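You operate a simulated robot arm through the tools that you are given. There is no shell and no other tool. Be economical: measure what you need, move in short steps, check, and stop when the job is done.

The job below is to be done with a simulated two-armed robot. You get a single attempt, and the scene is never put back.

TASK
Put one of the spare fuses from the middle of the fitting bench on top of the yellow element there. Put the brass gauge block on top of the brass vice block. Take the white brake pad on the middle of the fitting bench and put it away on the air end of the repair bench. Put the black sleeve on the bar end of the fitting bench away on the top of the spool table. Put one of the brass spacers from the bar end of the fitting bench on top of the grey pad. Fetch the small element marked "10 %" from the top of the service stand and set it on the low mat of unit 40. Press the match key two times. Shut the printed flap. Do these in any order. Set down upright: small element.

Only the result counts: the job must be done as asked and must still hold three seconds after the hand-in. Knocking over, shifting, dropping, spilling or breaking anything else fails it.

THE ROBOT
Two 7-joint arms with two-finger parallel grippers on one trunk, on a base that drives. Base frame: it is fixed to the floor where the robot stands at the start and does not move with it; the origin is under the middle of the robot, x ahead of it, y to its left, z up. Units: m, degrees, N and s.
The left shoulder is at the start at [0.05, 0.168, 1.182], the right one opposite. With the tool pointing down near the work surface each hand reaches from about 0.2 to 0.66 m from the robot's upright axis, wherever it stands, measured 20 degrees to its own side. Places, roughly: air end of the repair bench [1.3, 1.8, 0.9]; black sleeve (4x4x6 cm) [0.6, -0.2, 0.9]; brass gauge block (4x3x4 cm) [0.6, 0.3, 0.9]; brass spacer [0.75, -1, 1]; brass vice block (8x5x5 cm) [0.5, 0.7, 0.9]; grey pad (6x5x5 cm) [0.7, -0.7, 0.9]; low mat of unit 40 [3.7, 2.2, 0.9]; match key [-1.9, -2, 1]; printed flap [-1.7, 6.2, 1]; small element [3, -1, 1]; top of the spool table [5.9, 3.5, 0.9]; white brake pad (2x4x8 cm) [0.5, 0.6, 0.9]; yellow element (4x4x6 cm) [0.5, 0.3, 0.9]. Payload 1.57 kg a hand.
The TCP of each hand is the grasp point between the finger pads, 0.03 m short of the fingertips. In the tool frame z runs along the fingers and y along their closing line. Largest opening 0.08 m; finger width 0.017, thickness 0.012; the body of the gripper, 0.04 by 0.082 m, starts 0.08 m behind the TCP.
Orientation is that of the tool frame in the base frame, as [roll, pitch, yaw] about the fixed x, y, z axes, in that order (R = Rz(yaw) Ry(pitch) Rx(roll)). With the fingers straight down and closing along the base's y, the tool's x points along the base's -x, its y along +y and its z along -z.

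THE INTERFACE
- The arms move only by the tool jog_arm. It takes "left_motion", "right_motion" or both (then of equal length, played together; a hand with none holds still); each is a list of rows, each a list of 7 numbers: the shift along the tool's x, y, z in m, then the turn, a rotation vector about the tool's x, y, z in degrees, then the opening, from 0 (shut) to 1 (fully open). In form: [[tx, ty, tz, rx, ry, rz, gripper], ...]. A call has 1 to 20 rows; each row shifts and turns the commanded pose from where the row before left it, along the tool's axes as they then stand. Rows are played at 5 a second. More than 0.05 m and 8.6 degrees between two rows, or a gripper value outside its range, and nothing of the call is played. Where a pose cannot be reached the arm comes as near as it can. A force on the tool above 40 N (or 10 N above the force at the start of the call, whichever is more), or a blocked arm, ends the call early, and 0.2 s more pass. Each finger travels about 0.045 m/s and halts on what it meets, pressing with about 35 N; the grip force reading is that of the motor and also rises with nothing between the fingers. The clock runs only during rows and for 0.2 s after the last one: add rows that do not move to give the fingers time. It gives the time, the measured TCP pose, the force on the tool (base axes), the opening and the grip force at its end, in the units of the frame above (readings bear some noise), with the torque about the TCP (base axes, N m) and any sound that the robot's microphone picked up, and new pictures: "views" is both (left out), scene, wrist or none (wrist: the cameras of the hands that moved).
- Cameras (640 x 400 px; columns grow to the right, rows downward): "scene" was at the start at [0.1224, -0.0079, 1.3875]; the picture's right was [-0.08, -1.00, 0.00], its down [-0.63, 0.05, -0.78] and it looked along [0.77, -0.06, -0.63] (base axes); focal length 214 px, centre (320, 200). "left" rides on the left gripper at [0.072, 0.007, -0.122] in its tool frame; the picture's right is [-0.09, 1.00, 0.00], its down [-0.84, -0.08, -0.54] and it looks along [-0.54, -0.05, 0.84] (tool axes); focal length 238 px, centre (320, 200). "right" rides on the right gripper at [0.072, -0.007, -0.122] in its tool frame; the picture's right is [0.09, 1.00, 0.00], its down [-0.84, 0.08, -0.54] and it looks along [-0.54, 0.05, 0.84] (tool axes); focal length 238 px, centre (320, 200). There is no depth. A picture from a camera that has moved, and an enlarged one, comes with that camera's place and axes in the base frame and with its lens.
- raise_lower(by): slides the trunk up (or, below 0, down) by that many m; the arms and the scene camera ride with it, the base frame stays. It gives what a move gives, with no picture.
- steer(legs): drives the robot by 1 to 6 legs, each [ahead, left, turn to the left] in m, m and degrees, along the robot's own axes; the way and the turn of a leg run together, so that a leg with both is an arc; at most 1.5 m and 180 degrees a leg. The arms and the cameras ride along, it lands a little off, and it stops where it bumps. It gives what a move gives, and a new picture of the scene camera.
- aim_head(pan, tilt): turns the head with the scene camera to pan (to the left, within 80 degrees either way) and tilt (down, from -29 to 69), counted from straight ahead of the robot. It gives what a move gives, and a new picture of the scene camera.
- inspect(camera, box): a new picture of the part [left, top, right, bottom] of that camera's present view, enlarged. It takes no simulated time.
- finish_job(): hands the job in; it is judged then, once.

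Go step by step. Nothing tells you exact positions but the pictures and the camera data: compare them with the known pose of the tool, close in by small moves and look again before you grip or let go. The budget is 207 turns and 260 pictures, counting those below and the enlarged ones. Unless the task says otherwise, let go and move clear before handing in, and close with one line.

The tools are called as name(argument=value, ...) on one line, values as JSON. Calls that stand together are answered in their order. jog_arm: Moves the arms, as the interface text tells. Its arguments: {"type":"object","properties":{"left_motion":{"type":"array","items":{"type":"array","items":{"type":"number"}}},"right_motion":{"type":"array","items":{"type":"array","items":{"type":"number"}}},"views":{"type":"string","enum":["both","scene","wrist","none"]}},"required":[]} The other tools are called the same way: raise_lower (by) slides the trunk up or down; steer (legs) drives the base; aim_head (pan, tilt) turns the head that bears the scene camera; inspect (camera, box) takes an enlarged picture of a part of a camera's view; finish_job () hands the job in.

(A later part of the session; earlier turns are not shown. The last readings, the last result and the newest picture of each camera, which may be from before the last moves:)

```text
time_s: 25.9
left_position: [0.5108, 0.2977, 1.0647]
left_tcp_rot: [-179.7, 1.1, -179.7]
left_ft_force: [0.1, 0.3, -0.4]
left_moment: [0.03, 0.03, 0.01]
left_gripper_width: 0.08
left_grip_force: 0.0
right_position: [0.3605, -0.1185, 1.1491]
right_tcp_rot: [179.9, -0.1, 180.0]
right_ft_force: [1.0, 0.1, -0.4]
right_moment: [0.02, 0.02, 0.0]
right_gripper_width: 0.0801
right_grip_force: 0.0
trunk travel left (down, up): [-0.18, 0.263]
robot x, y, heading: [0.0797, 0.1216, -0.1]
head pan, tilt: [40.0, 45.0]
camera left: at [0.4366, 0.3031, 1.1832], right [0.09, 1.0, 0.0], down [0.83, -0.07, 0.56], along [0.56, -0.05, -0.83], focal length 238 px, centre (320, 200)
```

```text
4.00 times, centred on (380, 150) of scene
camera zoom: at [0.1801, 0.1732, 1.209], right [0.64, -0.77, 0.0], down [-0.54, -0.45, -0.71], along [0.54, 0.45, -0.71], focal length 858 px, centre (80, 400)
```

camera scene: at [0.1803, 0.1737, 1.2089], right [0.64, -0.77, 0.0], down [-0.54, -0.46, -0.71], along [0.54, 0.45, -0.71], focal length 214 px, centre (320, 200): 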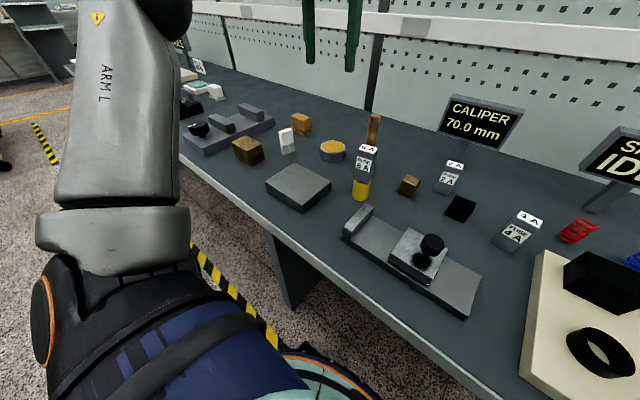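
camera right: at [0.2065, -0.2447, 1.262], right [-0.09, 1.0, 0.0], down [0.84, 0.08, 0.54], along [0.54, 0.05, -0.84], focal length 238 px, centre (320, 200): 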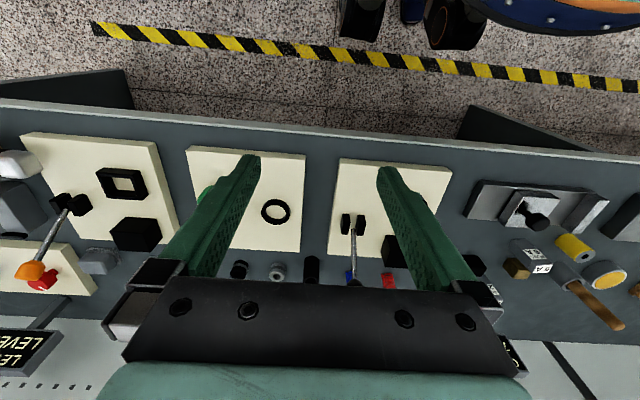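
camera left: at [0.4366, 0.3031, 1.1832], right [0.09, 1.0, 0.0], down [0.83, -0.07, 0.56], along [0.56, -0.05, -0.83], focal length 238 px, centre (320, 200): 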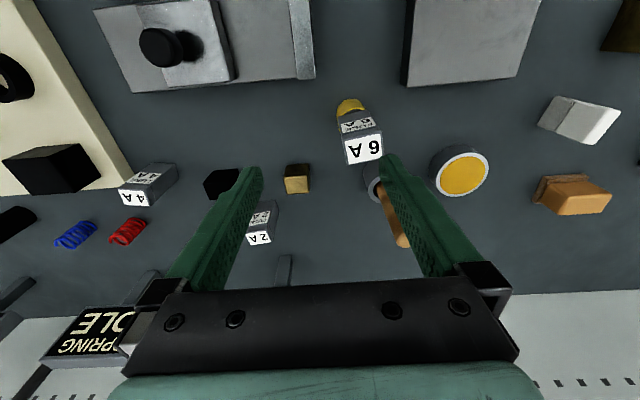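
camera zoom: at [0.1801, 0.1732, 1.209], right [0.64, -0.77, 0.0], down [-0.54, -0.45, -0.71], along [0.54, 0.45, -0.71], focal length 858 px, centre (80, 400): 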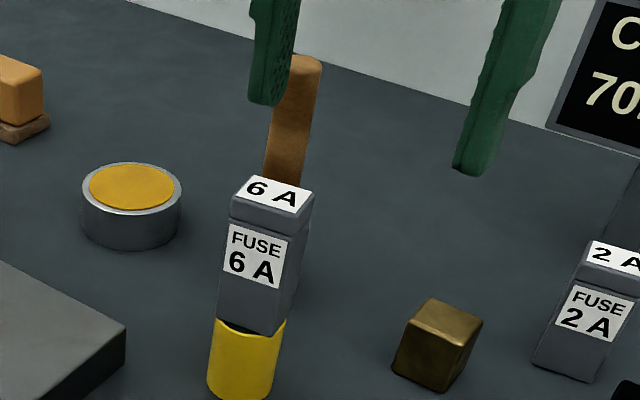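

The fuse is still standing on the yellow element. I'll move sideways first, verify, and only then lower.

jog_arm(left_motion=[[0, -0.022, 0, 0, 0, 0, 1], [0, -0.022, 0, 0, -1.0, 0, 1], [0, 0, 0, 0, 0, 0, 1]], views="none")

```text
time_s: 26.7
left_position: [0.4945, 0.278, 1.0561]
left_tcp_rot: [-179.8, 2.1, -179.6]
left_ft_force: [0.2, 0.2, -0.2]
left_moment: [0.0, -0.03, -0.02]
left_gripper_width: 0.08
left_grip_force: 0.2
left hand out of reach, approached as far as the arm can: row 1, 2
right_position: [0.3608, -0.1179, 1.1488]
right_tcp_rot: [180.0, 0.0, 179.9]
right_ft_force: [-0.6, -0.8, 0.9]
right_moment: [-0.03, -0.02, 0.01]
right_gripper_width: 0.0796
right_grip_force: 0.0
trunk travel left (down, up): [-0.18, 0.263]
robot x, y, heading: [0.0807, 0.1251, 0.1]
head pan, tilt: [40.0, 45.0]
```

I'll raise the trunk slightly, pull the hand in, lower, then go forward.

raise_lower(by=0.04)

jog_arm(left_motion=[[0.04, 0, 0, 0, 1, 0, 1], [0, -0.023, 0.03, 0, 1, 0, 1], [0, 0, 0.04, 0, 0, 0, 1], [0, 0, 0.02, 0, 0, 0, 1], [-0.04, 0, 0, 0, 0, 0, 1], [-0.04, 0, 0, 0, 0, 0, 1], [-0.03, 0, 0, 0, 0, 0, 1], [0, 0, 0, 0, 0, 0, 1]], views="wrist")

```text
time_s: 27.6
left_position: [0.4944, 0.2787, 1.0962]
left_tcp_rot: [-179.7, 2.0, -179.7]
left_ft_force: [-0.1, -0.2, 0.2]
left_moment: [-0.02, -0.02, 0.04]
left_gripper_width: 0.0799
left_grip_force: 0.1
right_position: [0.3594, -0.1176, 1.1894]
right_tcp_rot: [179.9, 0.0, 179.9]
right_ft_force: [0.6, 0.0, 0.5]
right_moment: [0.02, 0.03, 0.0]
right_gripper_width: 0.0799
right_grip_force: 0.0
trunk travel left (down, up): [-0.22, 0.223]
robot x, y, heading: [0.0851, 0.1225, -0.3]
head pan, tilt: [40.0, 45.0]
```

```text
time_s: 29.4
left_position: [0.5131, 0.2602, 1.0047]
left_tcp_rot: [-179.6, 0.2, -179.7]
left_ft_force: [0.2, -0.2, -0.4]
left_moment: [0.04, 0.0, -0.02]
left_gripper_width: 0.0798
left_grip_force: 0.0
left hand out of reach, approached as far as the arm can: row 6, 7
right_position: [0.3598, -0.117, 1.1889]
right_tcp_rot: [179.8, 0.0, 179.8]
right_ft_force: [0.6, 0.4, 0.4]
right_moment: [0.0, 0.0, 0.0]
right_gripper_width: 0.0802
right_grip_force: 0.0
trunk travel left (down, up): [-0.22, 0.223]
robot x, y, heading: [0.0786, 0.1223, 0.1]
head pan, tilt: [40.0, 45.0]
camera left: at [0.4411, 0.266, 1.1257], right [0.09, 1.0, -0.01], down [0.84, -0.07, 0.55], along [0.54, -0.05, -0.84], focal length 238 px, centre (320, 200)
```

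left: 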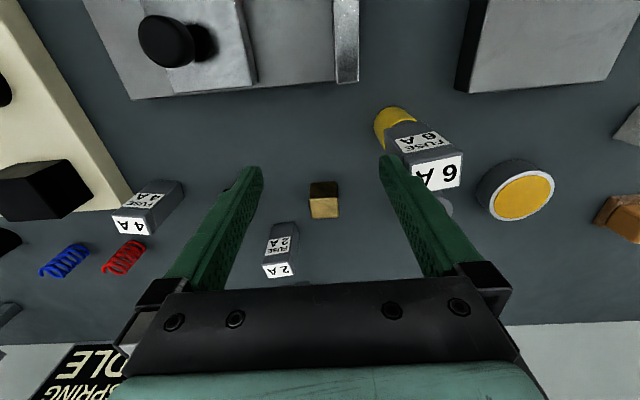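

Reach depends strongly on angle; the left arm reaches farther when the target is more to its left. I'll shift the robot right by 0.12.

steer(legs=[[0, -0.12, 0]])

jog_arm(left_motion=[[0, 0.04, 0, 0, 0, 0, 1], [0, 0.04, 0, 0, 0, 0, 1], [0, 0.03, 0, 0, 0, 0, 1], [-0.03, 0, 0, 0, 0, 0, 1], [-0.03, 0, 0, 0, 0, 0, 1], [-0.025, 0, 0, 0, 0, 0, 1], [0, 0, 0, 0, 0, 0, 1]], views="wrist")

```text
time_s: 30.6
left_position: [0.5125, 0.139, 1.0048]
left_tcp_rot: [-179.6, 0.2, -179.7]
left_ft_force: [0.5, 0.9, 0.7]
left_moment: [0.03, 0.01, -0.06]
left_gripper_width: 0.08
left_grip_force: 0.0
right_position: [0.3602, -0.2389, 1.1892]
right_tcp_rot: [179.7, 0.0, 180.0]
right_ft_force: [0.0, -0.2, -0.1]
right_moment: [0.02, 0.01, 0.02]
right_gripper_width: 0.08
right_grip_force: 0.0
trunk travel left (down, up): [-0.22, 0.223]
robot x, y, heading: [0.078, -0.0001, 0.1]
head pan, tilt: [40.0, 45.0]
camera scene: at [0.1803, 0.0525, 1.249], right [0.64, -0.76, 0.0], down [-0.54, -0.46, -0.71], along [0.54, 0.46, -0.71], focal length 214 px, centre (320, 200)
```

scene: 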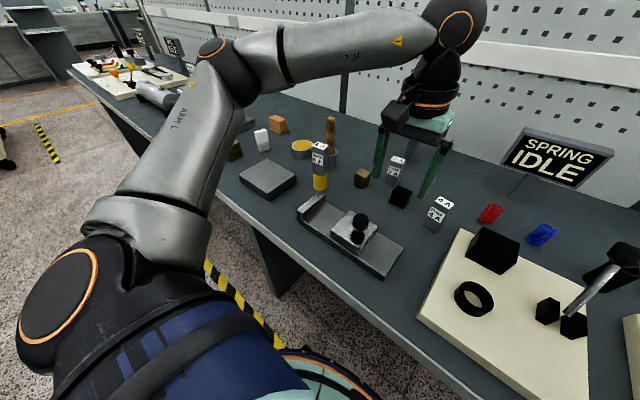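

```text
time_s: 32.2
left_position: [0.5984, 0.251, 1.0047]
left_tcp_rot: [-179.6, 0.2, -179.7]
left_ft_force: [-0.3, 1.0, -0.4]
left_moment: [-0.01, 0.0, 0.01]
left_gripper_width: 0.08
left_grip_force: 0.0
right_position: [0.3609, -0.2374, 1.1884]
right_tcp_rot: [179.9, 0.0, -179.9]
right_ft_force: [0.2, 0.4, -0.2]
right_moment: [0.0, -0.02, -0.01]
right_gripper_width: 0.0799
right_grip_force: 0.1
trunk travel left (down, up): [-0.22, 0.223]
robot x, y, heading: [0.08, 0.0042, 0.2]
head pan, tilt: [40.0, 45.0]
camera left: at [0.5257, 0.2572, 1.1249], right [0.09, 1.0, -0.01], down [0.84, -0.07, 0.55], along [0.54, -0.05, -0.84], focal length 238 px, centre (320, 200)
```

left: 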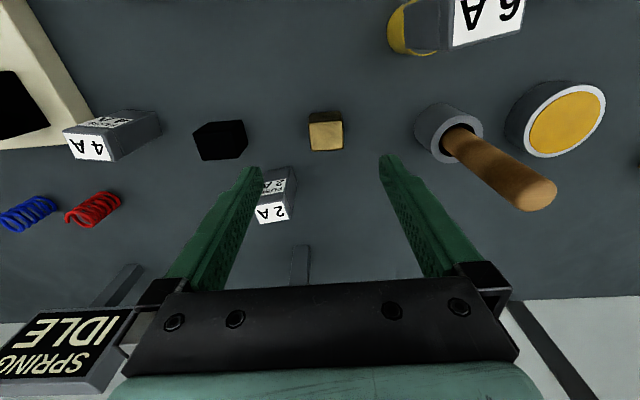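

Gauge block is at about (0.598, 0.256). Lowering around it and closing.

jog_arm(left_motion=[[0, 0.005, 0.03, 0, 0, 0, 1], [0, 0, 0.03, 0, 0, 0, 1], [0, 0, 0.03, 0, 0, 0, 1], [0, 0, 0.028, 0, 0, 0, 1], [0, 0, 0, 0, 0, 0, 1]], views="wrist")

```text
time_s: 33.4
left_position: [0.5977, 0.2548, 0.8896]
left_tcp_rot: [-179.6, 0.4, -179.5]
left_ft_force: [-2.9, 4.4, 21.8]
left_moment: [1.08, 0.24, 0.12]
left_gripper_width: 0.0801
left_grip_force: 0.1
right_position: [0.3588, -0.2389, 1.1892]
right_tcp_rot: [179.8, 0.0, -180.0]
right_ft_force: [-0.2, -0.8, 0.6]
right_moment: [-0.01, -0.03, -0.02]
right_gripper_width: 0.08
right_grip_force: 0.1
trunk travel left (down, up): [-0.22, 0.223]
robot x, y, heading: [0.082, -0.0001, -0.1]
head pan, tilt: [40.0, 45.0]
camera left: at [0.5249, 0.2608, 1.0105], right [0.09, 1.0, -0.01], down [0.83, -0.07, 0.55], along [0.55, -0.05, -0.83], focal length 238 px, centre (320, 200)
```

left: 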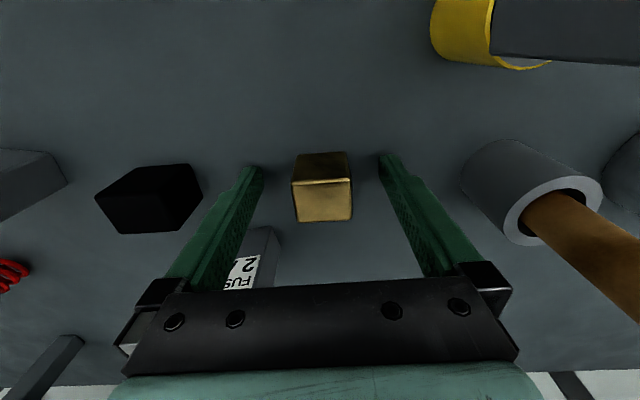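

Fingertips touch the bench (z≈0.86). I'll lift 3 mm and close on the block.

jog_arm(left_motion=[[0, 0, -0.004, 0, 0, 0, 1], [0, 0, 0, 0, 0, 0, 0.4], [0, 0, 0, 0, 0, 0, 0], [0, 0, 0, 0, 0, 0, 0], [0, 0, 0, 0, 0, 0, 0], [0, 0, 0, 0, 0, 0, 0]], views="none")

jog_arm(left_motion=[[0, 0, -0.03, 0, 0, 0, 0], [0, 0, -0.04, 0, 0, 0, 0], [0, 0, -0.045, 0, 0, 0, 0], [0.04, 0, -0.01, 0, 0, 0, 0], [0, 0, 0, 0, 0, 0, 0]], views="wrist")

```text
time_s: 34.8
left_position: [0.5977, 0.2545, 0.8905]
left_tcp_rot: [-179.5, 0.1, -179.7]
left_ft_force: [-2.3, 5.7, 5.1]
left_moment: [0.36, 0.06, 0.05]
left_gripper_width: 0.0336
left_grip_force: 27.3
right_position: [0.3595, -0.2377, 1.1899]
right_tcp_rot: [179.9, 0.2, 179.9]
right_ft_force: [0.0, -0.1, 0.4]
right_moment: [0.01, -0.02, 0.01]
right_gripper_width: 0.0798
right_grip_force: 0.0
trunk travel left (down, up): [-0.22, 0.223]
robot x, y, heading: [0.079, 0.0041, 0.1]
head pan, tilt: [40.0, 45.0]
```

```text
time_s: 36.0
left_position: [0.5584, 0.2545, 1.0158]
left_tcp_rot: [-179.3, 0.1, -179.7]
left_ft_force: [-0.9, -0.3, -1.5]
left_moment: [0.03, 0.0, 0.01]
left_gripper_width: 0.0334
left_grip_force: 34.5
right_position: [0.3609, -0.237, 1.1888]
right_tcp_rot: [179.9, 0.1, -179.9]
right_ft_force: [0.3, 0.0, 0.1]
right_moment: [0.03, 0.03, 0.06]
right_gripper_width: 0.0799
right_grip_force: 0.1
trunk travel left (down, up): [-0.22, 0.223]
robot x, y, heading: [0.084, 0.0019, 0.2]
head pan, tilt: [40.0, 45.0]
camera left: at [0.487, 0.2614, 1.1363], right [0.09, 1.0, -0.01], down [0.84, -0.07, 0.54], along [0.54, -0.05, -0.84], focal length 238 px, centre (320, 200)
```

left: 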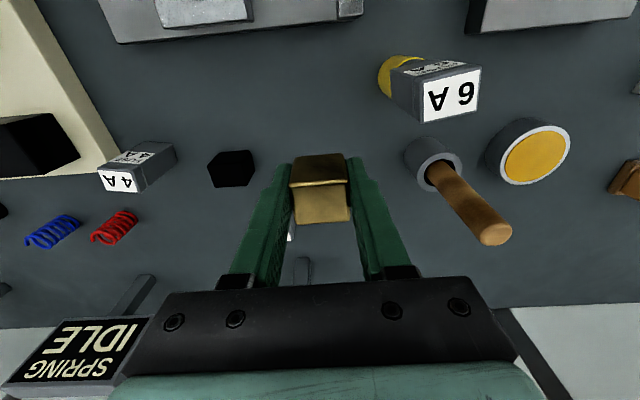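

Gauge block held. I'll lift clear of the fuse and pestle and drive left toward the vice block.

jog_arm(left_motion=[[0.03, 0, -0.035, 0, 0, 0, 0], [0.03, 0, -0.035, 0, 0, 0, 0], [0.0, 0, -0.03, 0, 0, 0, 0], [0, 0, 0, 0, 0, 0, 0]], views="none")

steer(legs=[[0, 0.42, 0]])

inspect(camera="left", box=[120, 0, 640, 325])

```text
time_s: 37.0
left_position: [0.4961, 0.2563, 1.1155]
left_tcp_rot: [-179.6, 0.1, -179.8]
left_ft_force: [-0.6, 0.0, -0.5]
left_moment: [0.0, 0.02, -0.01]
left_gripper_width: 0.0335
left_grip_force: 35.3
right_position: [0.3601, -0.2374, 1.1888]
right_tcp_rot: [180.0, -0.1, 180.0]
right_ft_force: [0.4, 0.5, 0.7]
right_moment: [0.0, 0.01, -0.01]
right_gripper_width: 0.0798
right_grip_force: 0.2
trunk travel left (down, up): [-0.22, 0.223]
robot x, y, heading: [0.0828, -0.001, 0.1]
head pan, tilt: [40.0, 45.0]
```

```text
time_s: 39.6
left_position: [0.4978, 0.6796, 1.1159]
left_tcp_rot: [-179.5, 0.2, 179.9]
left_ft_force: [0.2, 0.2, -0.6]
left_moment: [-0.03, -0.01, 0.01]
left_gripper_width: 0.0332
left_grip_force: 35.2
right_position: [0.36, 0.1852, 1.1882]
right_tcp_rot: [179.9, -0.1, 179.8]
right_ft_force: [-0.1, -0.5, 0.6]
right_moment: [-0.02, 0.0, 0.03]
right_gripper_width: 0.0803
right_grip_force: 0.1
trunk travel left (down, up): [-0.22, 0.223]
robot x, y, heading: [0.0833, 0.4258, -0.2]
head pan, tilt: [40.0, 45.0]
camera scene: at [0.1808, 0.4781, 1.2489], right [0.64, -0.77, 0.0], down [-0.54, -0.45, -0.71], along [0.54, 0.45, -0.71], focal length 214 px, centre (320, 200)
```

scene: 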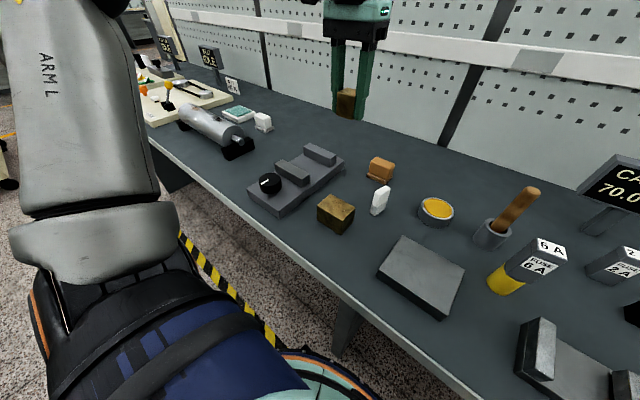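

```text
1.23 times, centred on (380, 162) of left
camera zoom: at [0.4258, 0.686, 1.2366], right [0.09, 1.0, -0.01], down [0.84, -0.07, 0.54], along [0.54, -0.06, -0.84], focal length 293 px, centre (246, 246)
```

zoom: 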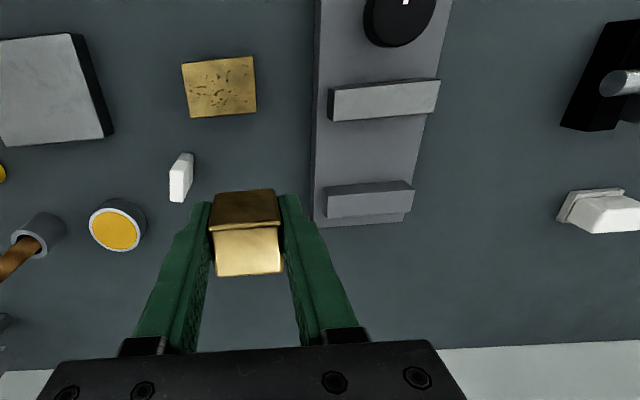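

Vice block top centre comes out near (0.448, 0.654, 0.91), squarely aligned. Moving above it and lowering part way.

jog_arm(left_motion=[[0.025, -0.013, 0, 0, 0, 0, 0], [0.025, -0.013, 0.02, 0, 0, 0, 0], [0, 0, 0.04, 0, 0, 0, 0], [0, 0, 0.04, 0, 0, 0, 0], [0, 0, 0.04, 0, 0, 0, 0], [0, 0, 0, 0, 0, 0, 0]], views="wrist")

inspect(camera="scene", box=[256, 130, 416, 230])

```text
time_s: 41.0
left_position: [0.4473, 0.6528, 0.9755]
left_tcp_rot: [-179.5, 0.3, -180.0]
left_ft_force: [0.1, 0.0, -1.1]
left_moment: [0.0, -0.01, 0.0]
left_gripper_width: 0.0335
left_grip_force: 34.8
right_position: [0.3596, 0.1856, 1.1896]
right_tcp_rot: [179.7, -0.1, 179.7]
right_ft_force: [0.8, -0.3, -0.7]
right_moment: [-0.02, 0.0, -0.01]
right_gripper_width: 0.08
right_grip_force: 0.0
trunk travel left (down, up): [-0.22, 0.223]
robot x, y, heading: [0.081, 0.4264, -0.2]
head pan, tilt: [40.0, 45.0]
camera left: at [0.3763, 0.6593, 1.0958], right [0.09, 1.0, -0.01], down [0.84, -0.07, 0.55], along [0.54, -0.06, -0.84], focal length 238 px, centre (320, 200)
```

left: 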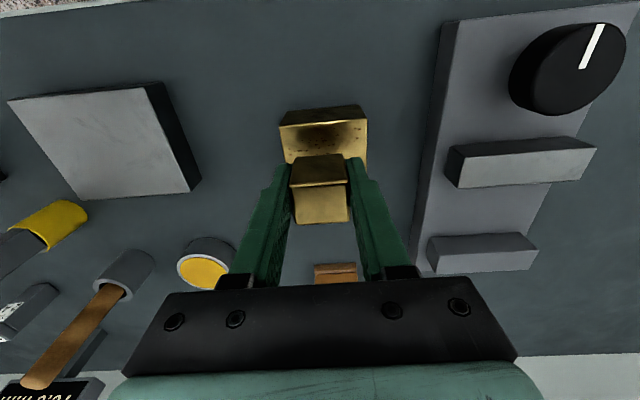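

```text
4.00 times, centred on (336, 180) of scene
camera zoom: at [0.1808, 0.4777, 1.249], right [0.64, -0.77, 0.0], down [-0.54, -0.45, -0.71], along [0.54, 0.45, -0.71], focal length 858 px, centre (256, 280)
```

zoom: 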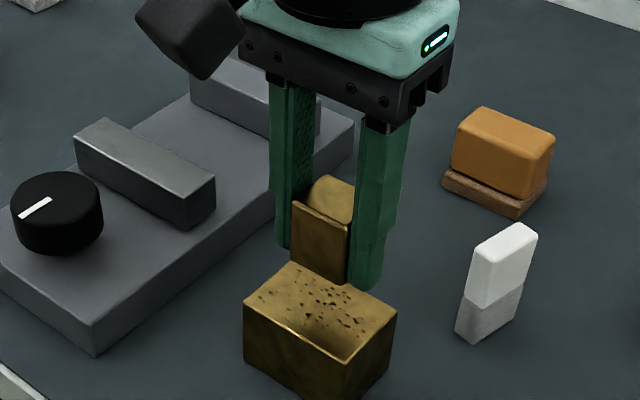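

Aligned within a few mm; small correction and lower until contact.

jog_arm(left_motion=[[-0.004, 0.003, 0.01, 0, 0, 0, 0], [0, 0, 0.01, 0, 0, 0, 0], [0, 0, 0.008, 0, 0, 0, 0], [0, 0, 0, 0, 0, 0, 0]], views="none")

jog_arm(left_motion=[[0, 0, 0.002, 0, 0, 0, 0], [0, 0, 0.002, 0, 0, 0, 0], [0, 0, 0, 0, 0, 0, 0]], views="wrist")

```text
time_s: 42.0
left_position: [0.4519, 0.6546, 0.948]
left_tcp_rot: [-179.7, 0.1, -179.9]
left_ft_force: [0.3, -0.7, -0.6]
left_moment: [0.03, -0.02, 0.0]
left_gripper_width: 0.0333
left_grip_force: 35.0
right_position: [0.3609, 0.1846, 1.189]
right_tcp_rot: [179.7, 0.0, 179.7]
right_ft_force: [0.1, 0.1, -0.1]
right_moment: [-0.01, 0.01, -0.01]
right_gripper_width: 0.0799
right_grip_force: 0.0
trunk travel left (down, up): [-0.22, 0.223]
robot x, y, heading: [0.0839, 0.4238, -0.0]
head pan, tilt: [40.0, 45.0]
```

```text
time_s: 42.8
left_position: [0.4537, 0.6548, 0.9443]
left_tcp_rot: [-179.5, 0.2, -179.9]
left_ft_force: [-0.1, -0.2, -1.7]
left_moment: [-0.02, 0.05, 0.01]
left_gripper_width: 0.0333
left_grip_force: 34.4
right_position: [0.3599, 0.1858, 1.188]
right_tcp_rot: [179.9, 0.0, 179.7]
right_ft_force: [-0.2, 0.1, -0.9]
right_moment: [0.0, -0.01, 0.03]
right_gripper_width: 0.0801
right_grip_force: 0.0
trunk travel left (down, up): [-0.22, 0.223]
robot x, y, heading: [0.0792, 0.4224, -0.2]
head pan, tilt: [40.0, 45.0]
camera left: at [0.3807, 0.6614, 1.0645], right [0.09, 1.0, -0.01], down [0.84, -0.07, 0.54], along [0.54, -0.06, -0.84], focal length 238 px, centre (320, 200)
```

left: 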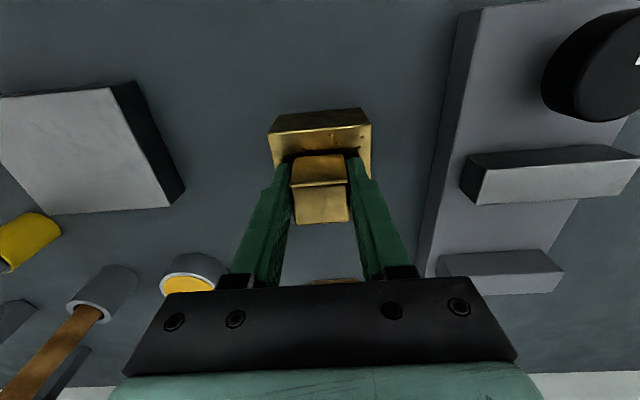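

jog_arm(left_motion=[[0, 0, 0.002, 0, 0, 0, 0], [0, 0, 0.002, 0, 0, 0, 0], [0, 0, 0, 0, 0, 0, 0]], views="none")

inspect(camera="scene", box=[256, 130, 416, 230])

```text
time_s: 43.6
left_position: [0.4534, 0.6538, 0.9407]
left_tcp_rot: [-179.6, 0.2, -179.9]
left_ft_force: [-0.4, 1.1, -0.4]
left_moment: [0.01, -0.02, -0.03]
left_gripper_width: 0.0334
left_grip_force: 35.4
right_position: [0.3606, 0.1862, 1.1888]
right_tcp_rot: [179.8, -0.1, 179.6]
right_ft_force: [0.4, -0.1, 0.5]
right_moment: [0.02, -0.02, 0.0]
right_gripper_width: 0.0801
right_grip_force: 0.0
trunk travel left (down, up): [-0.22, 0.223]
robot x, y, heading: [0.0812, 0.4265, 0.0]
head pan, tilt: [40.0, 45.0]
```

```text
4.00 times, centred on (336, 180) of scene
camera zoom: at [0.1808, 0.4778, 1.249], right [0.64, -0.77, 0.0], down [-0.54, -0.45, -0.71], along [0.54, 0.45, -0.71], focal length 858 px, centre (256, 280)
```

zoom: 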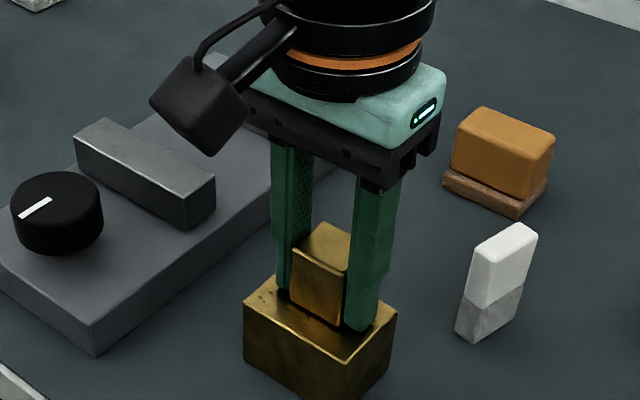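

jog_arm(left_motion=[[0, 0, 0.002, 0, 0, 0, 0], [0, 0, 0.001, 0, 0, 0, 0], [0, 0, 0, 0, 0, 0, 0]], views="none")

```text
time_s: 44.4
left_position: [0.4525, 0.6549, 0.9399]
left_tcp_rot: [-179.7, 0.5, -179.9]
left_ft_force: [-0.2, 8.4, 29.8]
left_moment: [0.88, 0.27, 0.01]
left_gripper_width: 0.0337
left_grip_force: 35.2
right_position: [0.3588, 0.1847, 1.1903]
right_tcp_rot: [179.8, 0.1, 179.7]
right_ft_force: [-1.0, -0.4, -0.6]
right_moment: [0.03, 0.02, 0.02]
right_gripper_width: 0.0799
right_grip_force: 0.1
trunk travel left (down, up): [-0.22, 0.223]
robot x, y, heading: [0.0817, 0.4266, -0.4]
head pan, tilt: [40.0, 45.0]
```

Contact. Relieving 1.5 mm, releasing, going up.

jog_arm(left_motion=[[0, 0, -0.0015, 0, 0, 0, 0], [0, 0, 0, 0, 0, 0, 0.5], [0, 0, 0, 0, 0, 0, 0.7], [0, 0, 0, 0, 0, 0, 0.9], [0, 0, 0, 0, 0, 0, 0.9], [0, 0, -0.03, 0, 0, 0, 0.9], [0, 0, -0.04, 0, 0, 0, 0.9], [0, 0, -0.04, 0, 0, 0, 1], [0, 0, 0, 0, 0, 0, 1]], views="wrist")

inspect(camera="scene", box=[256, 130, 416, 230])

```text
time_s: 46.4
left_position: [0.4507, 0.6517, 1.0499]
left_tcp_rot: [-179.5, 0.1, -180.0]
left_ft_force: [-0.1, -0.1, 0.6]
left_moment: [-0.03, 0.01, 0.0]
left_gripper_width: 0.0799
left_grip_force: 0.1
right_position: [0.3591, 0.1864, 1.1885]
right_tcp_rot: [179.8, 0.0, 179.7]
right_ft_force: [-0.3, 0.7, 0.2]
right_moment: [0.01, 0.0, 0.02]
right_gripper_width: 0.0799
right_grip_force: 0.1
trunk travel left (down, up): [-0.22, 0.223]
robot x, y, heading: [0.0831, 0.4243, -0.3]
head pan, tilt: [40.0, 45.0]
camera left: at [0.3787, 0.6585, 1.1713], right [0.09, 1.0, -0.01], down [0.84, -0.07, 0.54], along [0.54, -0.06, -0.84], focal length 238 px, centre (320, 200)
```

left: 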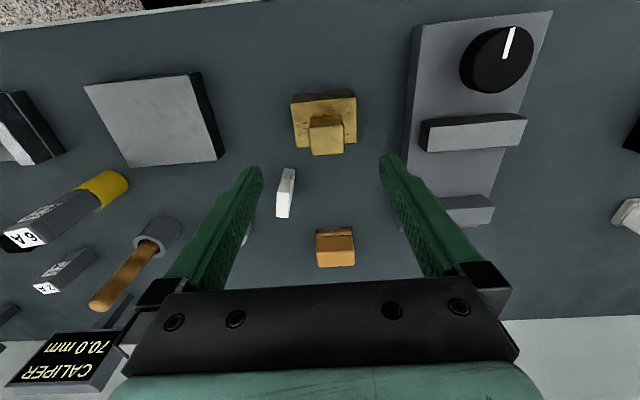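

```text
4.00 times, centred on (336, 180) of scene
camera zoom: at [0.1808, 0.4778, 1.2489], right [0.64, -0.77, 0.0], down [-0.54, -0.45, -0.71], along [0.54, 0.45, -0.71], focal length 858 px, centre (256, 280)
```

zoom: 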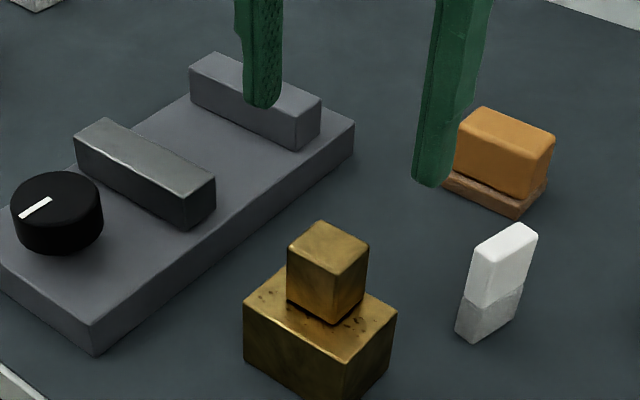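

Gauge block is on the vice block. Next the white brake pad at about (0.544, 0.596); zoom for its heading and shift the robot right a bit.

steer(legs=[[0, -0.07, 0]])

inspect(camera="left", box=[240, 110, 400, 210])

```text
time_s: 47.4
left_position: [0.4506, 0.5812, 1.0503]
left_tcp_rot: [-179.7, 0.2, -180.0]
left_ft_force: [0.6, -0.5, -0.4]
left_moment: [0.02, -0.01, 0.0]
left_gripper_width: 0.0799
left_grip_force: 0.0
right_position: [0.3601, 0.1131, 1.1898]
right_tcp_rot: [179.9, 0.0, 179.5]
right_ft_force: [-0.2, -0.2, 0.2]
right_moment: [0.01, -0.03, 0.01]
right_gripper_width: 0.0801
right_grip_force: 0.1
trunk travel left (down, up): [-0.22, 0.223]
robot x, y, heading: [0.0834, 0.355, -0.2]
head pan, tilt: [40.0, 45.0]
camera scene: at [0.1806, 0.4067, 1.249], right [0.64, -0.77, 0.0], down [-0.54, -0.45, -0.71], along [0.54, 0.45, -0.71], focal length 214 px, centre (320, 200)
```

scene: 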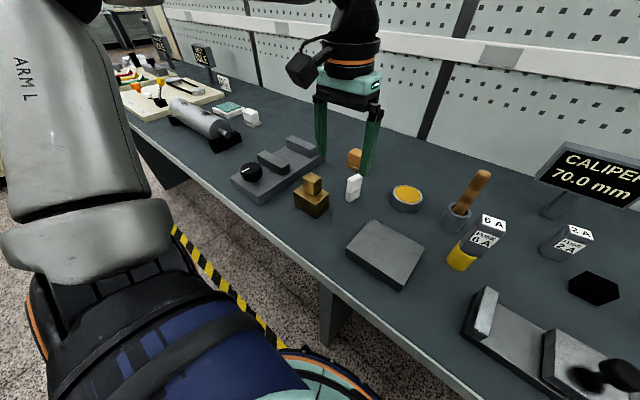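

```text
4.00 times, centred on (320, 160) of left
camera zoom: at [0.3789, 0.5872, 1.1713], right [0.09, 1.0, -0.01], down [0.84, -0.07, 0.54], along [0.54, -0.06, -0.84], focal length 953 px, centre (320, 360)
```

zoom: 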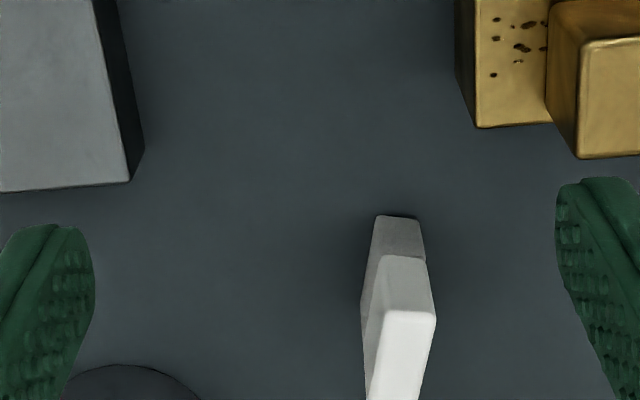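

Pad is ~7 cm tall, centred near (0.540, 0.593), turned about −14°. Aligning above it.

jog_arm(left_motion=[[-0.045, 0.006, 0, 0, 0, 0, 1], [-0.044, 0.006, 0, 0, 0, 0, 1], [0, 0, 0.02, 0, 0, 7, 1], [0, 0, 0.02, 0, 0, 7, 1], [0, 0, 0, 0, 0, 0, 1]], views="wrist")

inspect(camera="left", box=[240, 80, 400, 180])

```text
time_s: 48.6
left_position: [0.5416, 0.5949, 1.0111]
left_tcp_rot: [-179.5, 0.3, 165.9]
left_ft_force: [-0.3, 1.0, -0.4]
left_moment: [-0.02, 0.02, -0.01]
left_gripper_width: 0.0802
left_grip_force: 0.1
right_position: [0.3606, 0.1156, 1.1887]
right_tcp_rot: [179.9, 0.0, 179.6]
right_ft_force: [0.2, 0.1, 0.1]
right_moment: [0.01, 0.01, 0.02]
right_gripper_width: 0.08
right_grip_force: 0.0
trunk travel left (down, up): [-0.22, 0.223]
robot x, y, heading: [0.0802, 0.3524, -0.1]
head pan, tilt: [40.0, 45.0]
camera left: at [0.4731, 0.6176, 1.1325], right [0.33, 0.94, -0.01], down [0.79, -0.27, 0.55], along [0.51, -0.19, -0.84], focal length 238 px, centre (320, 200)
```

left: 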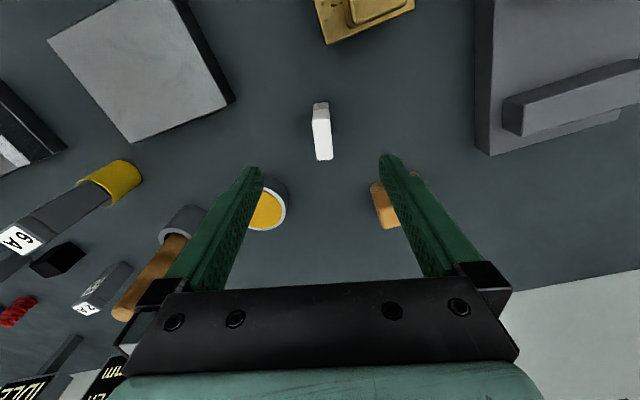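

```text
4.00 times, centred on (320, 130) of left
camera zoom: at [0.4731, 0.6176, 1.1325], right [0.33, 0.94, -0.01], down [0.79, -0.27, 0.55], along [0.51, -0.19, -0.84], focal length 953 px, centre (320, 480)
```

zoom: 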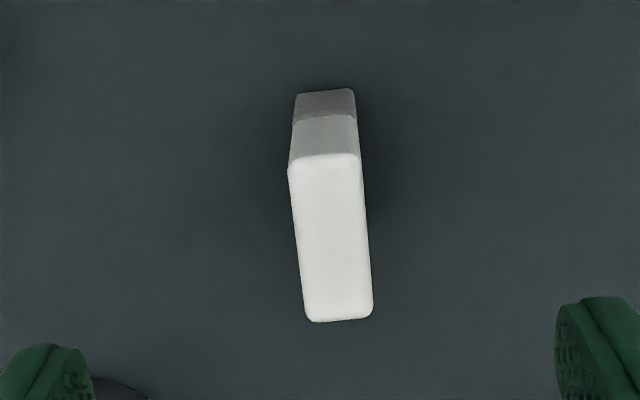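

Well aligned. Lowering and gripping.

jog_arm(left_motion=[[0.002, 0, 0.035, 0, 0, 0, 1], [0, 0, 0.035, 0, 0, 0, 1], [0, 0, 0.032, 0, 0, 0, 1], [0, 0, 0, 0, 0, 0, 0.5], [0, 0, 0, 0, 0, 0, 0], [0, 0, 0, 0, 0, 0, 0], [0, 0, 0, 0, 0, 0, 0], [0, 0, 0, 0, 0, 0, 0]], views="wrist")

```text
time_s: 50.4
left_position: [0.5398, 0.5933, 0.9079]
left_tcp_rot: [-179.6, 0.3, 166.1]
left_ft_force: [0.3, 1.6, 0.3]
left_moment: [0.03, -0.01, -0.02]
left_gripper_width: 0.0152
left_grip_force: 23.1
right_position: [0.3594, 0.1149, 1.1885]
right_tcp_rot: [179.9, 0.0, 179.7]
right_ft_force: [0.5, -0.6, -0.1]
right_moment: [0.03, 0.01, -0.01]
right_gripper_width: 0.0801
right_grip_force: 0.0
trunk travel left (down, up): [-0.22, 0.223]
robot x, y, heading: [0.0805, 0.3583, -0.4]
head pan, tilt: [40.0, 45.0]
camera left: at [0.4706, 0.6169, 1.0293], right [0.33, 0.94, -0.01], down [0.79, -0.27, 0.55], along [0.51, -0.19, -0.84], focal length 238 px, centre (320, 200)
```

left: 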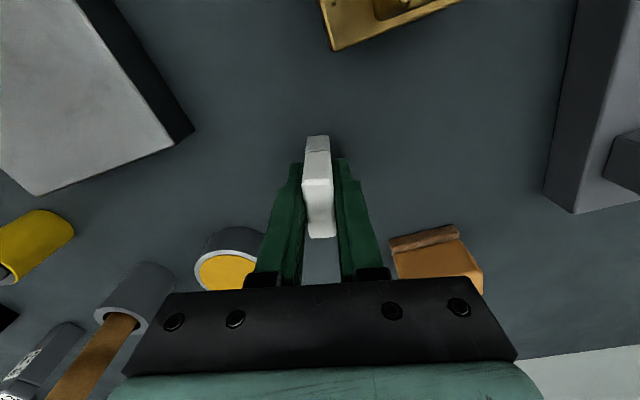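

Gripped. Lifting, then I'll look around for the repair bench with the head raised.

jog_arm(left_motion=[[0, 0, -0.03, 0, 0, 0, 0], [0, 0, -0.04, 0, 0, 0, 0], [0, 0, -0.04, 0, 0, 0, 0], [0.04, 0, 0, 0, 0, 0, 0], [0.04, 0, -0.025, 0, 0, 0, 0], [0.04, 0, -0.025, 0, 0, 0, 0], [0.03, 0, -0.025, 0, 0, 0, 0], [0, 0, -0.04, 0, 0, 0, 0], [0, 0, 0, 0, 0, 0, 0]], views="none")

aim_head(pan=75, tilt=20)

aim_head(pan=0, tilt=10)

aim_head(pan=-75, tilt=20)

```text
time_s: 52.4
left_position: [0.3902, 0.6294, 1.1344]
left_tcp_rot: [-179.5, 0.3, 165.9]
left_ft_force: [-1.0, -0.5, -0.8]
left_moment: [0.0, -0.01, -0.02]
left_gripper_width: 0.0151
left_grip_force: 30.9
right_position: [0.3589, 0.116, 1.1884]
right_tcp_rot: [180.0, 0.0, 179.6]
right_ft_force: [-0.1, 0.0, 0.5]
right_moment: [0.0, 0.0, 0.04]
right_gripper_width: 0.0801
right_grip_force: 0.1
trunk travel left (down, up): [-0.22, 0.223]
robot x, y, heading: [0.084, 0.3578, -0.2]
head pan, tilt: [40.0, 45.0]
```

```text
time_s: 53.4
left_position: [0.3903, 0.6297, 1.135]
left_tcp_rot: [-179.6, 0.3, 166.0]
left_ft_force: [1.1, 0.0, 0.2]
left_moment: [0.04, 0.04, 0.0]
left_gripper_width: 0.0148
left_grip_force: 31.4
right_position: [0.3595, 0.1157, 1.1882]
right_tcp_rot: [179.8, -0.1, 179.6]
right_ft_force: [-0.3, 0.7, 0.0]
right_moment: [0.03, 0.03, -0.02]
right_gripper_width: 0.0802
right_grip_force: 0.1
trunk travel left (down, up): [-0.22, 0.223]
robot x, y, heading: [0.0792, 0.3563, -0.5]
head pan, tilt: [75.0, 20.0]
camera scene: at [0.1426, 0.4453, 1.2876], right [0.96, -0.26, 0.0], down [-0.09, -0.33, -0.94], along [0.25, 0.91, -0.34], focal length 214 px, centre (320, 200)
```

scene: 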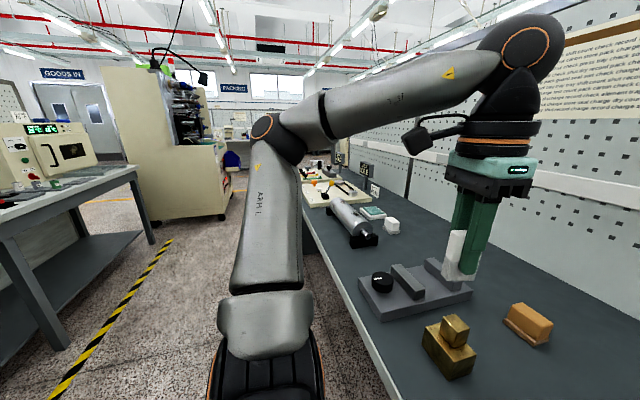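

```text
time_s: 54.9
left_position: [0.3899, 0.6283, 1.1345]
left_tcp_rot: [-179.6, 0.4, 166.0]
left_ft_force: [-0.6, -0.3, -1.2]
left_moment: [0.01, 0.03, 0.0]
left_gripper_width: 0.0151
left_grip_force: 31.1
right_position: [0.3595, 0.115, 1.1882]
right_tcp_rot: [179.9, 0.0, 179.7]
right_ft_force: [-0.5, 0.3, -0.1]
right_moment: [0.01, 0.01, 0.0]
right_gripper_width: 0.0796
right_grip_force: 0.1
trunk travel left (down, up): [-0.22, 0.223]
robot x, y, heading: [0.0823, 0.3574, -0.5]
head pan, tilt: [0.0, 10.0]
camera scene: at [0.2111, 0.3551, 1.3039], right [0.0, -1.0, 0.0], down [-0.17, 0.0, -0.98], along [0.98, 0.0, -0.17], focal length 214 px, centre (320, 200)
```

scene: 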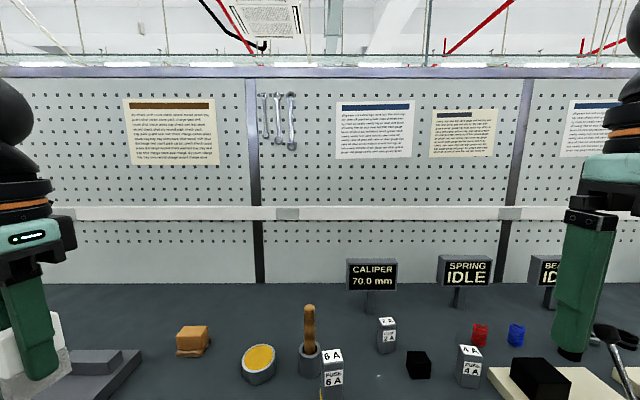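

```text
time_s: 56.4
left_position: [0.3898, 0.6281, 1.1344]
left_tcp_rot: [-179.6, 0.3, 166.0]
left_ft_force: [0.2, -0.1, -0.7]
left_moment: [-0.01, -0.01, -0.01]
left_gripper_width: 0.0153
left_grip_force: 31.1
right_position: [0.3592, 0.1152, 1.1877]
right_tcp_rot: [179.9, 0.0, 179.6]
right_ft_force: [-0.6, 0.4, -0.6]
right_moment: [0.03, 0.02, 0.04]
right_gripper_width: 0.08
right_grip_force: 0.1
trunk travel left (down, up): [-0.22, 0.223]
robot x, y, heading: [0.0785, 0.3556, -0.4]
head pan, tilt: [-75.0, 20.0]
camera scene: at [0.1418, 0.2654, 1.2876], right [-0.97, -0.26, 0.0], down [-0.09, 0.33, -0.94], along [0.24, -0.91, -0.34], focal length 214 px, centre (320, 200)
```

scene: 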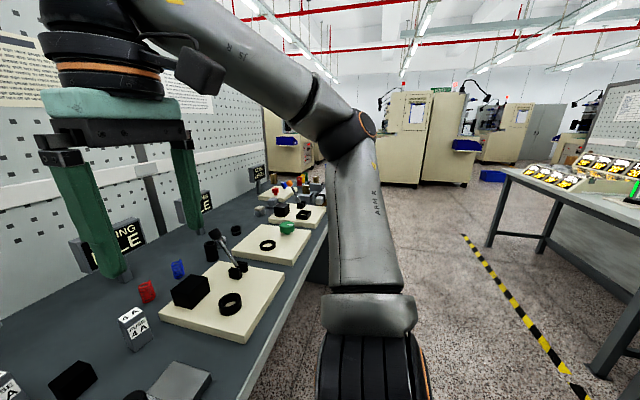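

The repair bench isn't visible from here; I'll do the bar-end tasks with the right hand first while the left carries the pad. Driving right along the bench.

aim_head(pan=-30, tilt=35)

steer(legs=[[0, -0.8, 0]])

```text
time_s: 57.5
left_position: [0.3902, 0.6289, 1.1349]
left_tcp_rot: [-179.6, 0.3, 165.9]
left_ft_force: [0.0, 0.2, -0.6]
left_moment: [0.0, -0.02, -0.01]
left_gripper_width: 0.015
left_grip_force: 30.8
right_position: [0.3599, 0.1151, 1.1885]
right_tcp_rot: [179.9, 0.0, 179.5]
right_ft_force: [0.2, 0.0, -0.2]
right_moment: [-0.01, 0.01, 0.01]
right_gripper_width: 0.0799
right_grip_force: 0.0
trunk travel left (down, up): [-0.22, 0.223]
robot x, y, heading: [0.0799, 0.3585, -0.2]
head pan, tilt: [-30.0, 35.0]
camera scene: at [0.1941, 0.311, 1.2638], right [-0.5, -0.86, 0.0], down [-0.5, 0.29, -0.82], along [0.71, -0.41, -0.57], focal length 214 px, centre (320, 200)
```

scene: 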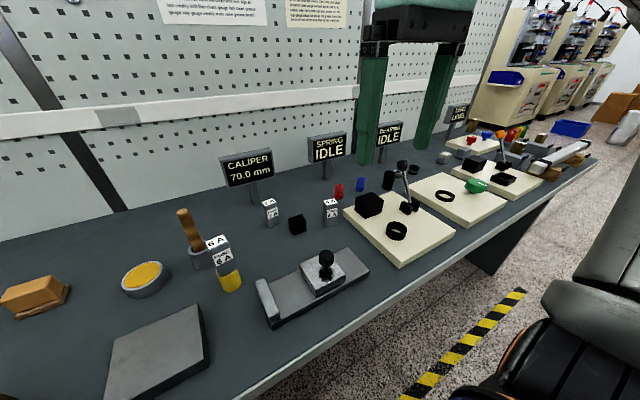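

```text
time_s: 61.8
left_position: [0.3861, -0.1653, 1.1338]
left_tcp_rot: [-179.7, 0.4, 165.9]
left_ft_force: [-0.8, -0.2, -0.5]
left_moment: [0.04, 0.0, 0.02]
left_gripper_width: 0.0151
left_grip_force: 31.1
right_position: [0.3553, -0.6777, 1.1885]
right_tcp_rot: [179.8, 0.1, 179.6]
right_ft_force: [0.0, 0.6, -0.5]
right_moment: [0.0, 0.03, 0.0]
right_gripper_width: 0.08
right_grip_force: 0.0
trunk travel left (down, up): [-0.22, 0.223]
robot x, y, heading: [0.0775, -0.4386, -0.5]
head pan, tilt: [-30.0, 35.0]
camera scene: at [0.19, -0.4822, 1.2638], right [-0.51, -0.86, 0.0], down [-0.49, 0.29, -0.82], along [0.71, -0.41, -0.57], focal length 214 px, centre (320, 200)
```

scene: 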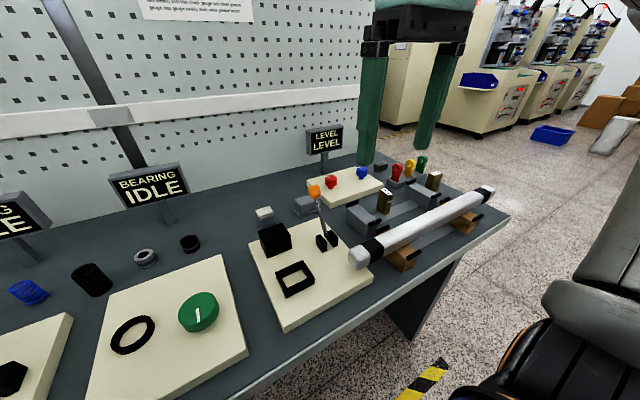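

I see brass spacers near the far-right end. Enlarging.

inspect(camera="scene", box=[240, 120, 520, 295])

inspect(camera="scene", box=[340, 140, 500, 240])

```text
2.29 times, centred on (380, 208) of scene
camera zoom: at [0.19, -0.4822, 1.2638], right [-0.51, -0.86, 0.0], down [-0.49, 0.29, -0.82], along [0.71, -0.41, -0.57], focal length 490 px, centre (183, 183)
```

zoom: 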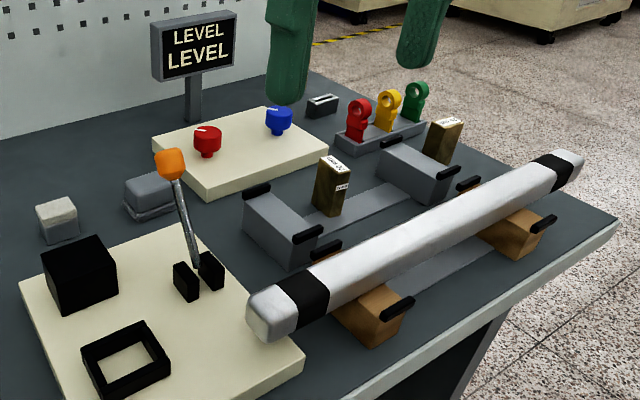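

```text
4.00 times, centred on (420, 190) of scene
camera zoom: at [0.19, -0.4822, 1.2638], right [-0.51, -0.86, 0.0], down [-0.49, 0.29, -0.82], along [0.71, -0.41, -0.57], focal length 858 px, centre (-80, 240)
```

zoom: 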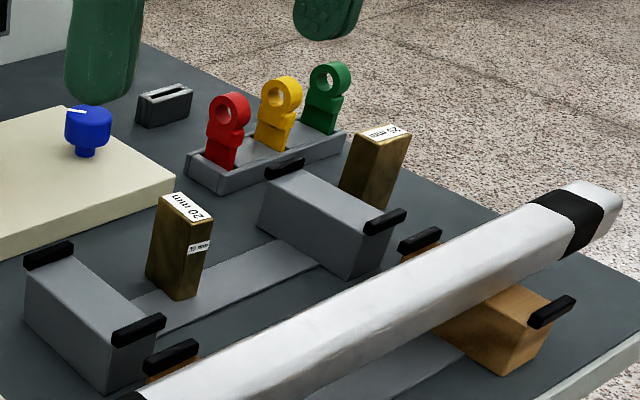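

The 20 mm spacer stands near (0.54, −0.90) and the grey pad is near (0.67, −0.71). Driving right 0.2 to reach the spacer with the right hand.

steer(legs=[[0, -0.2, 0]])

jog_arm(right_motion=[[-0.03, 0, 0.035, 0, 0, 0, 1], [-0.03, 0, 0.035, 0, 0, 0, 1], [-0.03, 0, 0.0, 0, 0, 0, 1], [0, 0, 0, 0, 0, 0, 1]], views="wrist")

```text
time_s: 63.4
left_position: [0.3841, -0.3706, 1.1344]
left_tcp_rot: [-179.6, 0.3, 166.1]
left_ft_force: [1.3, 0.3, -0.2]
left_moment: [0.0, 0.01, -0.01]
left_gripper_width: 0.0151
left_grip_force: 31.0
right_position: [0.3551, -0.8849, 1.1882]
right_tcp_rot: [179.8, 0.0, 179.8]
right_ft_force: [-0.6, 0.3, -0.1]
right_moment: [0.0, 0.02, 0.01]
right_gripper_width: 0.0801
right_grip_force: 0.1
trunk travel left (down, up): [-0.22, 0.223]
robot x, y, heading: [0.078, -0.6441, -0.2]
head pan, tilt: [-30.0, 35.0]
camera scene: at [0.1892, -0.6889, 1.2637], right [-0.5, -0.86, 0.0], down [-0.5, 0.29, -0.82], along [0.71, -0.41, -0.57], focal length 214 px, centre (320, 200)
```

scene: 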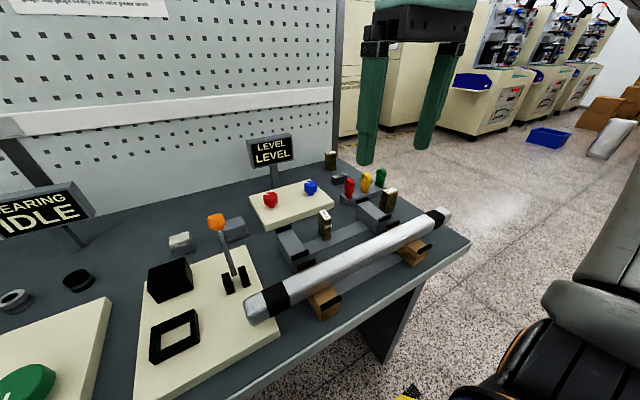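

```text
time_s: 64.4
left_position: [0.3831, -0.3708, 1.1352]
left_tcp_rot: [-179.6, 0.3, 166.1]
left_ft_force: [0.4, -0.6, -0.8]
left_moment: [0.03, 0.0, -0.03]
left_gripper_width: 0.015
left_grip_force: 30.7
right_position: [0.4461, -0.8836, 1.1207]
right_tcp_rot: [179.8, 0.1, 179.8]
right_ft_force: [0.3, -0.5, -0.2]
right_moment: [-0.02, 0.0, 0.07]
right_gripper_width: 0.0801
right_grip_force: 0.1
trunk travel left (down, up): [-0.22, 0.223]
robot x, y, heading: [0.0765, -0.6436, -0.1]
head pan, tilt: [-30.0, 35.0]
camera right: at [0.3748, -0.8895, 1.2431], right [-0.09, 1.0, 0.0], down [0.84, 0.07, 0.54], along [0.54, 0.05, -0.84], focal length 238 px, centre (320, 200)
```

right: 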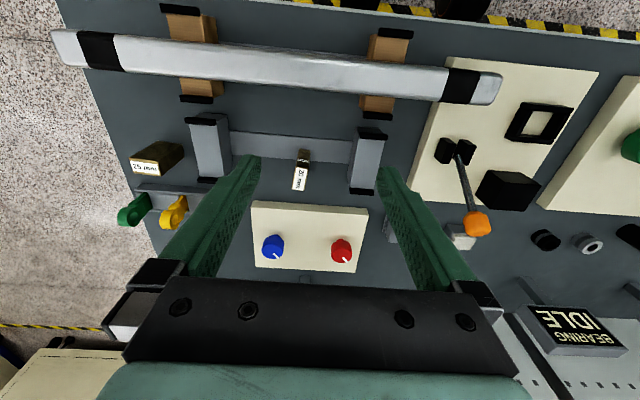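

A third brass block is visible further back. Enlarging.

inspect(camera="scene", box=[200, 130, 440, 280])

inspect(camera="right", box=[100, 90, 500, 340])

```text
2.67 times, centred on (320, 205) of scene
camera zoom: at [0.1892, -0.6884, 1.2638], right [-0.5, -0.86, 0.0], down [-0.5, 0.29, -0.82], along [0.71, -0.41, -0.57], focal length 572 px, centre (320, 187)
```

zoom: 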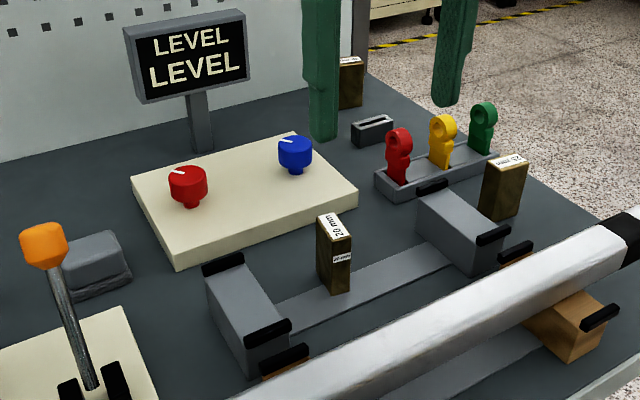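

```text
1.60 times, centred on (300, 215) of right
camera zoom: at [0.3748, -0.8895, 1.2431], right [-0.09, 1.0, 0.0], down [0.84, 0.07, 0.54], along [0.54, 0.05, -0.84], focal length 381 px, centre (352, 176)
```

zoom: 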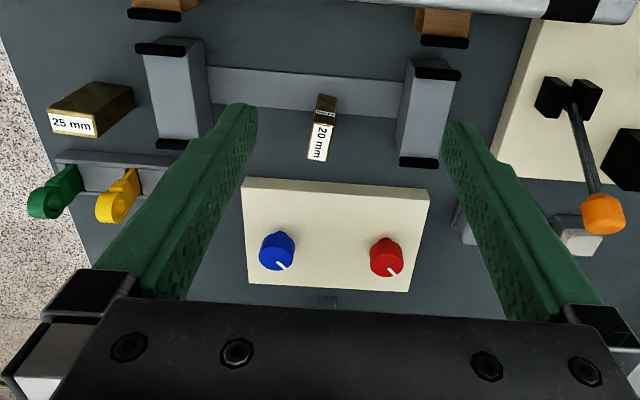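

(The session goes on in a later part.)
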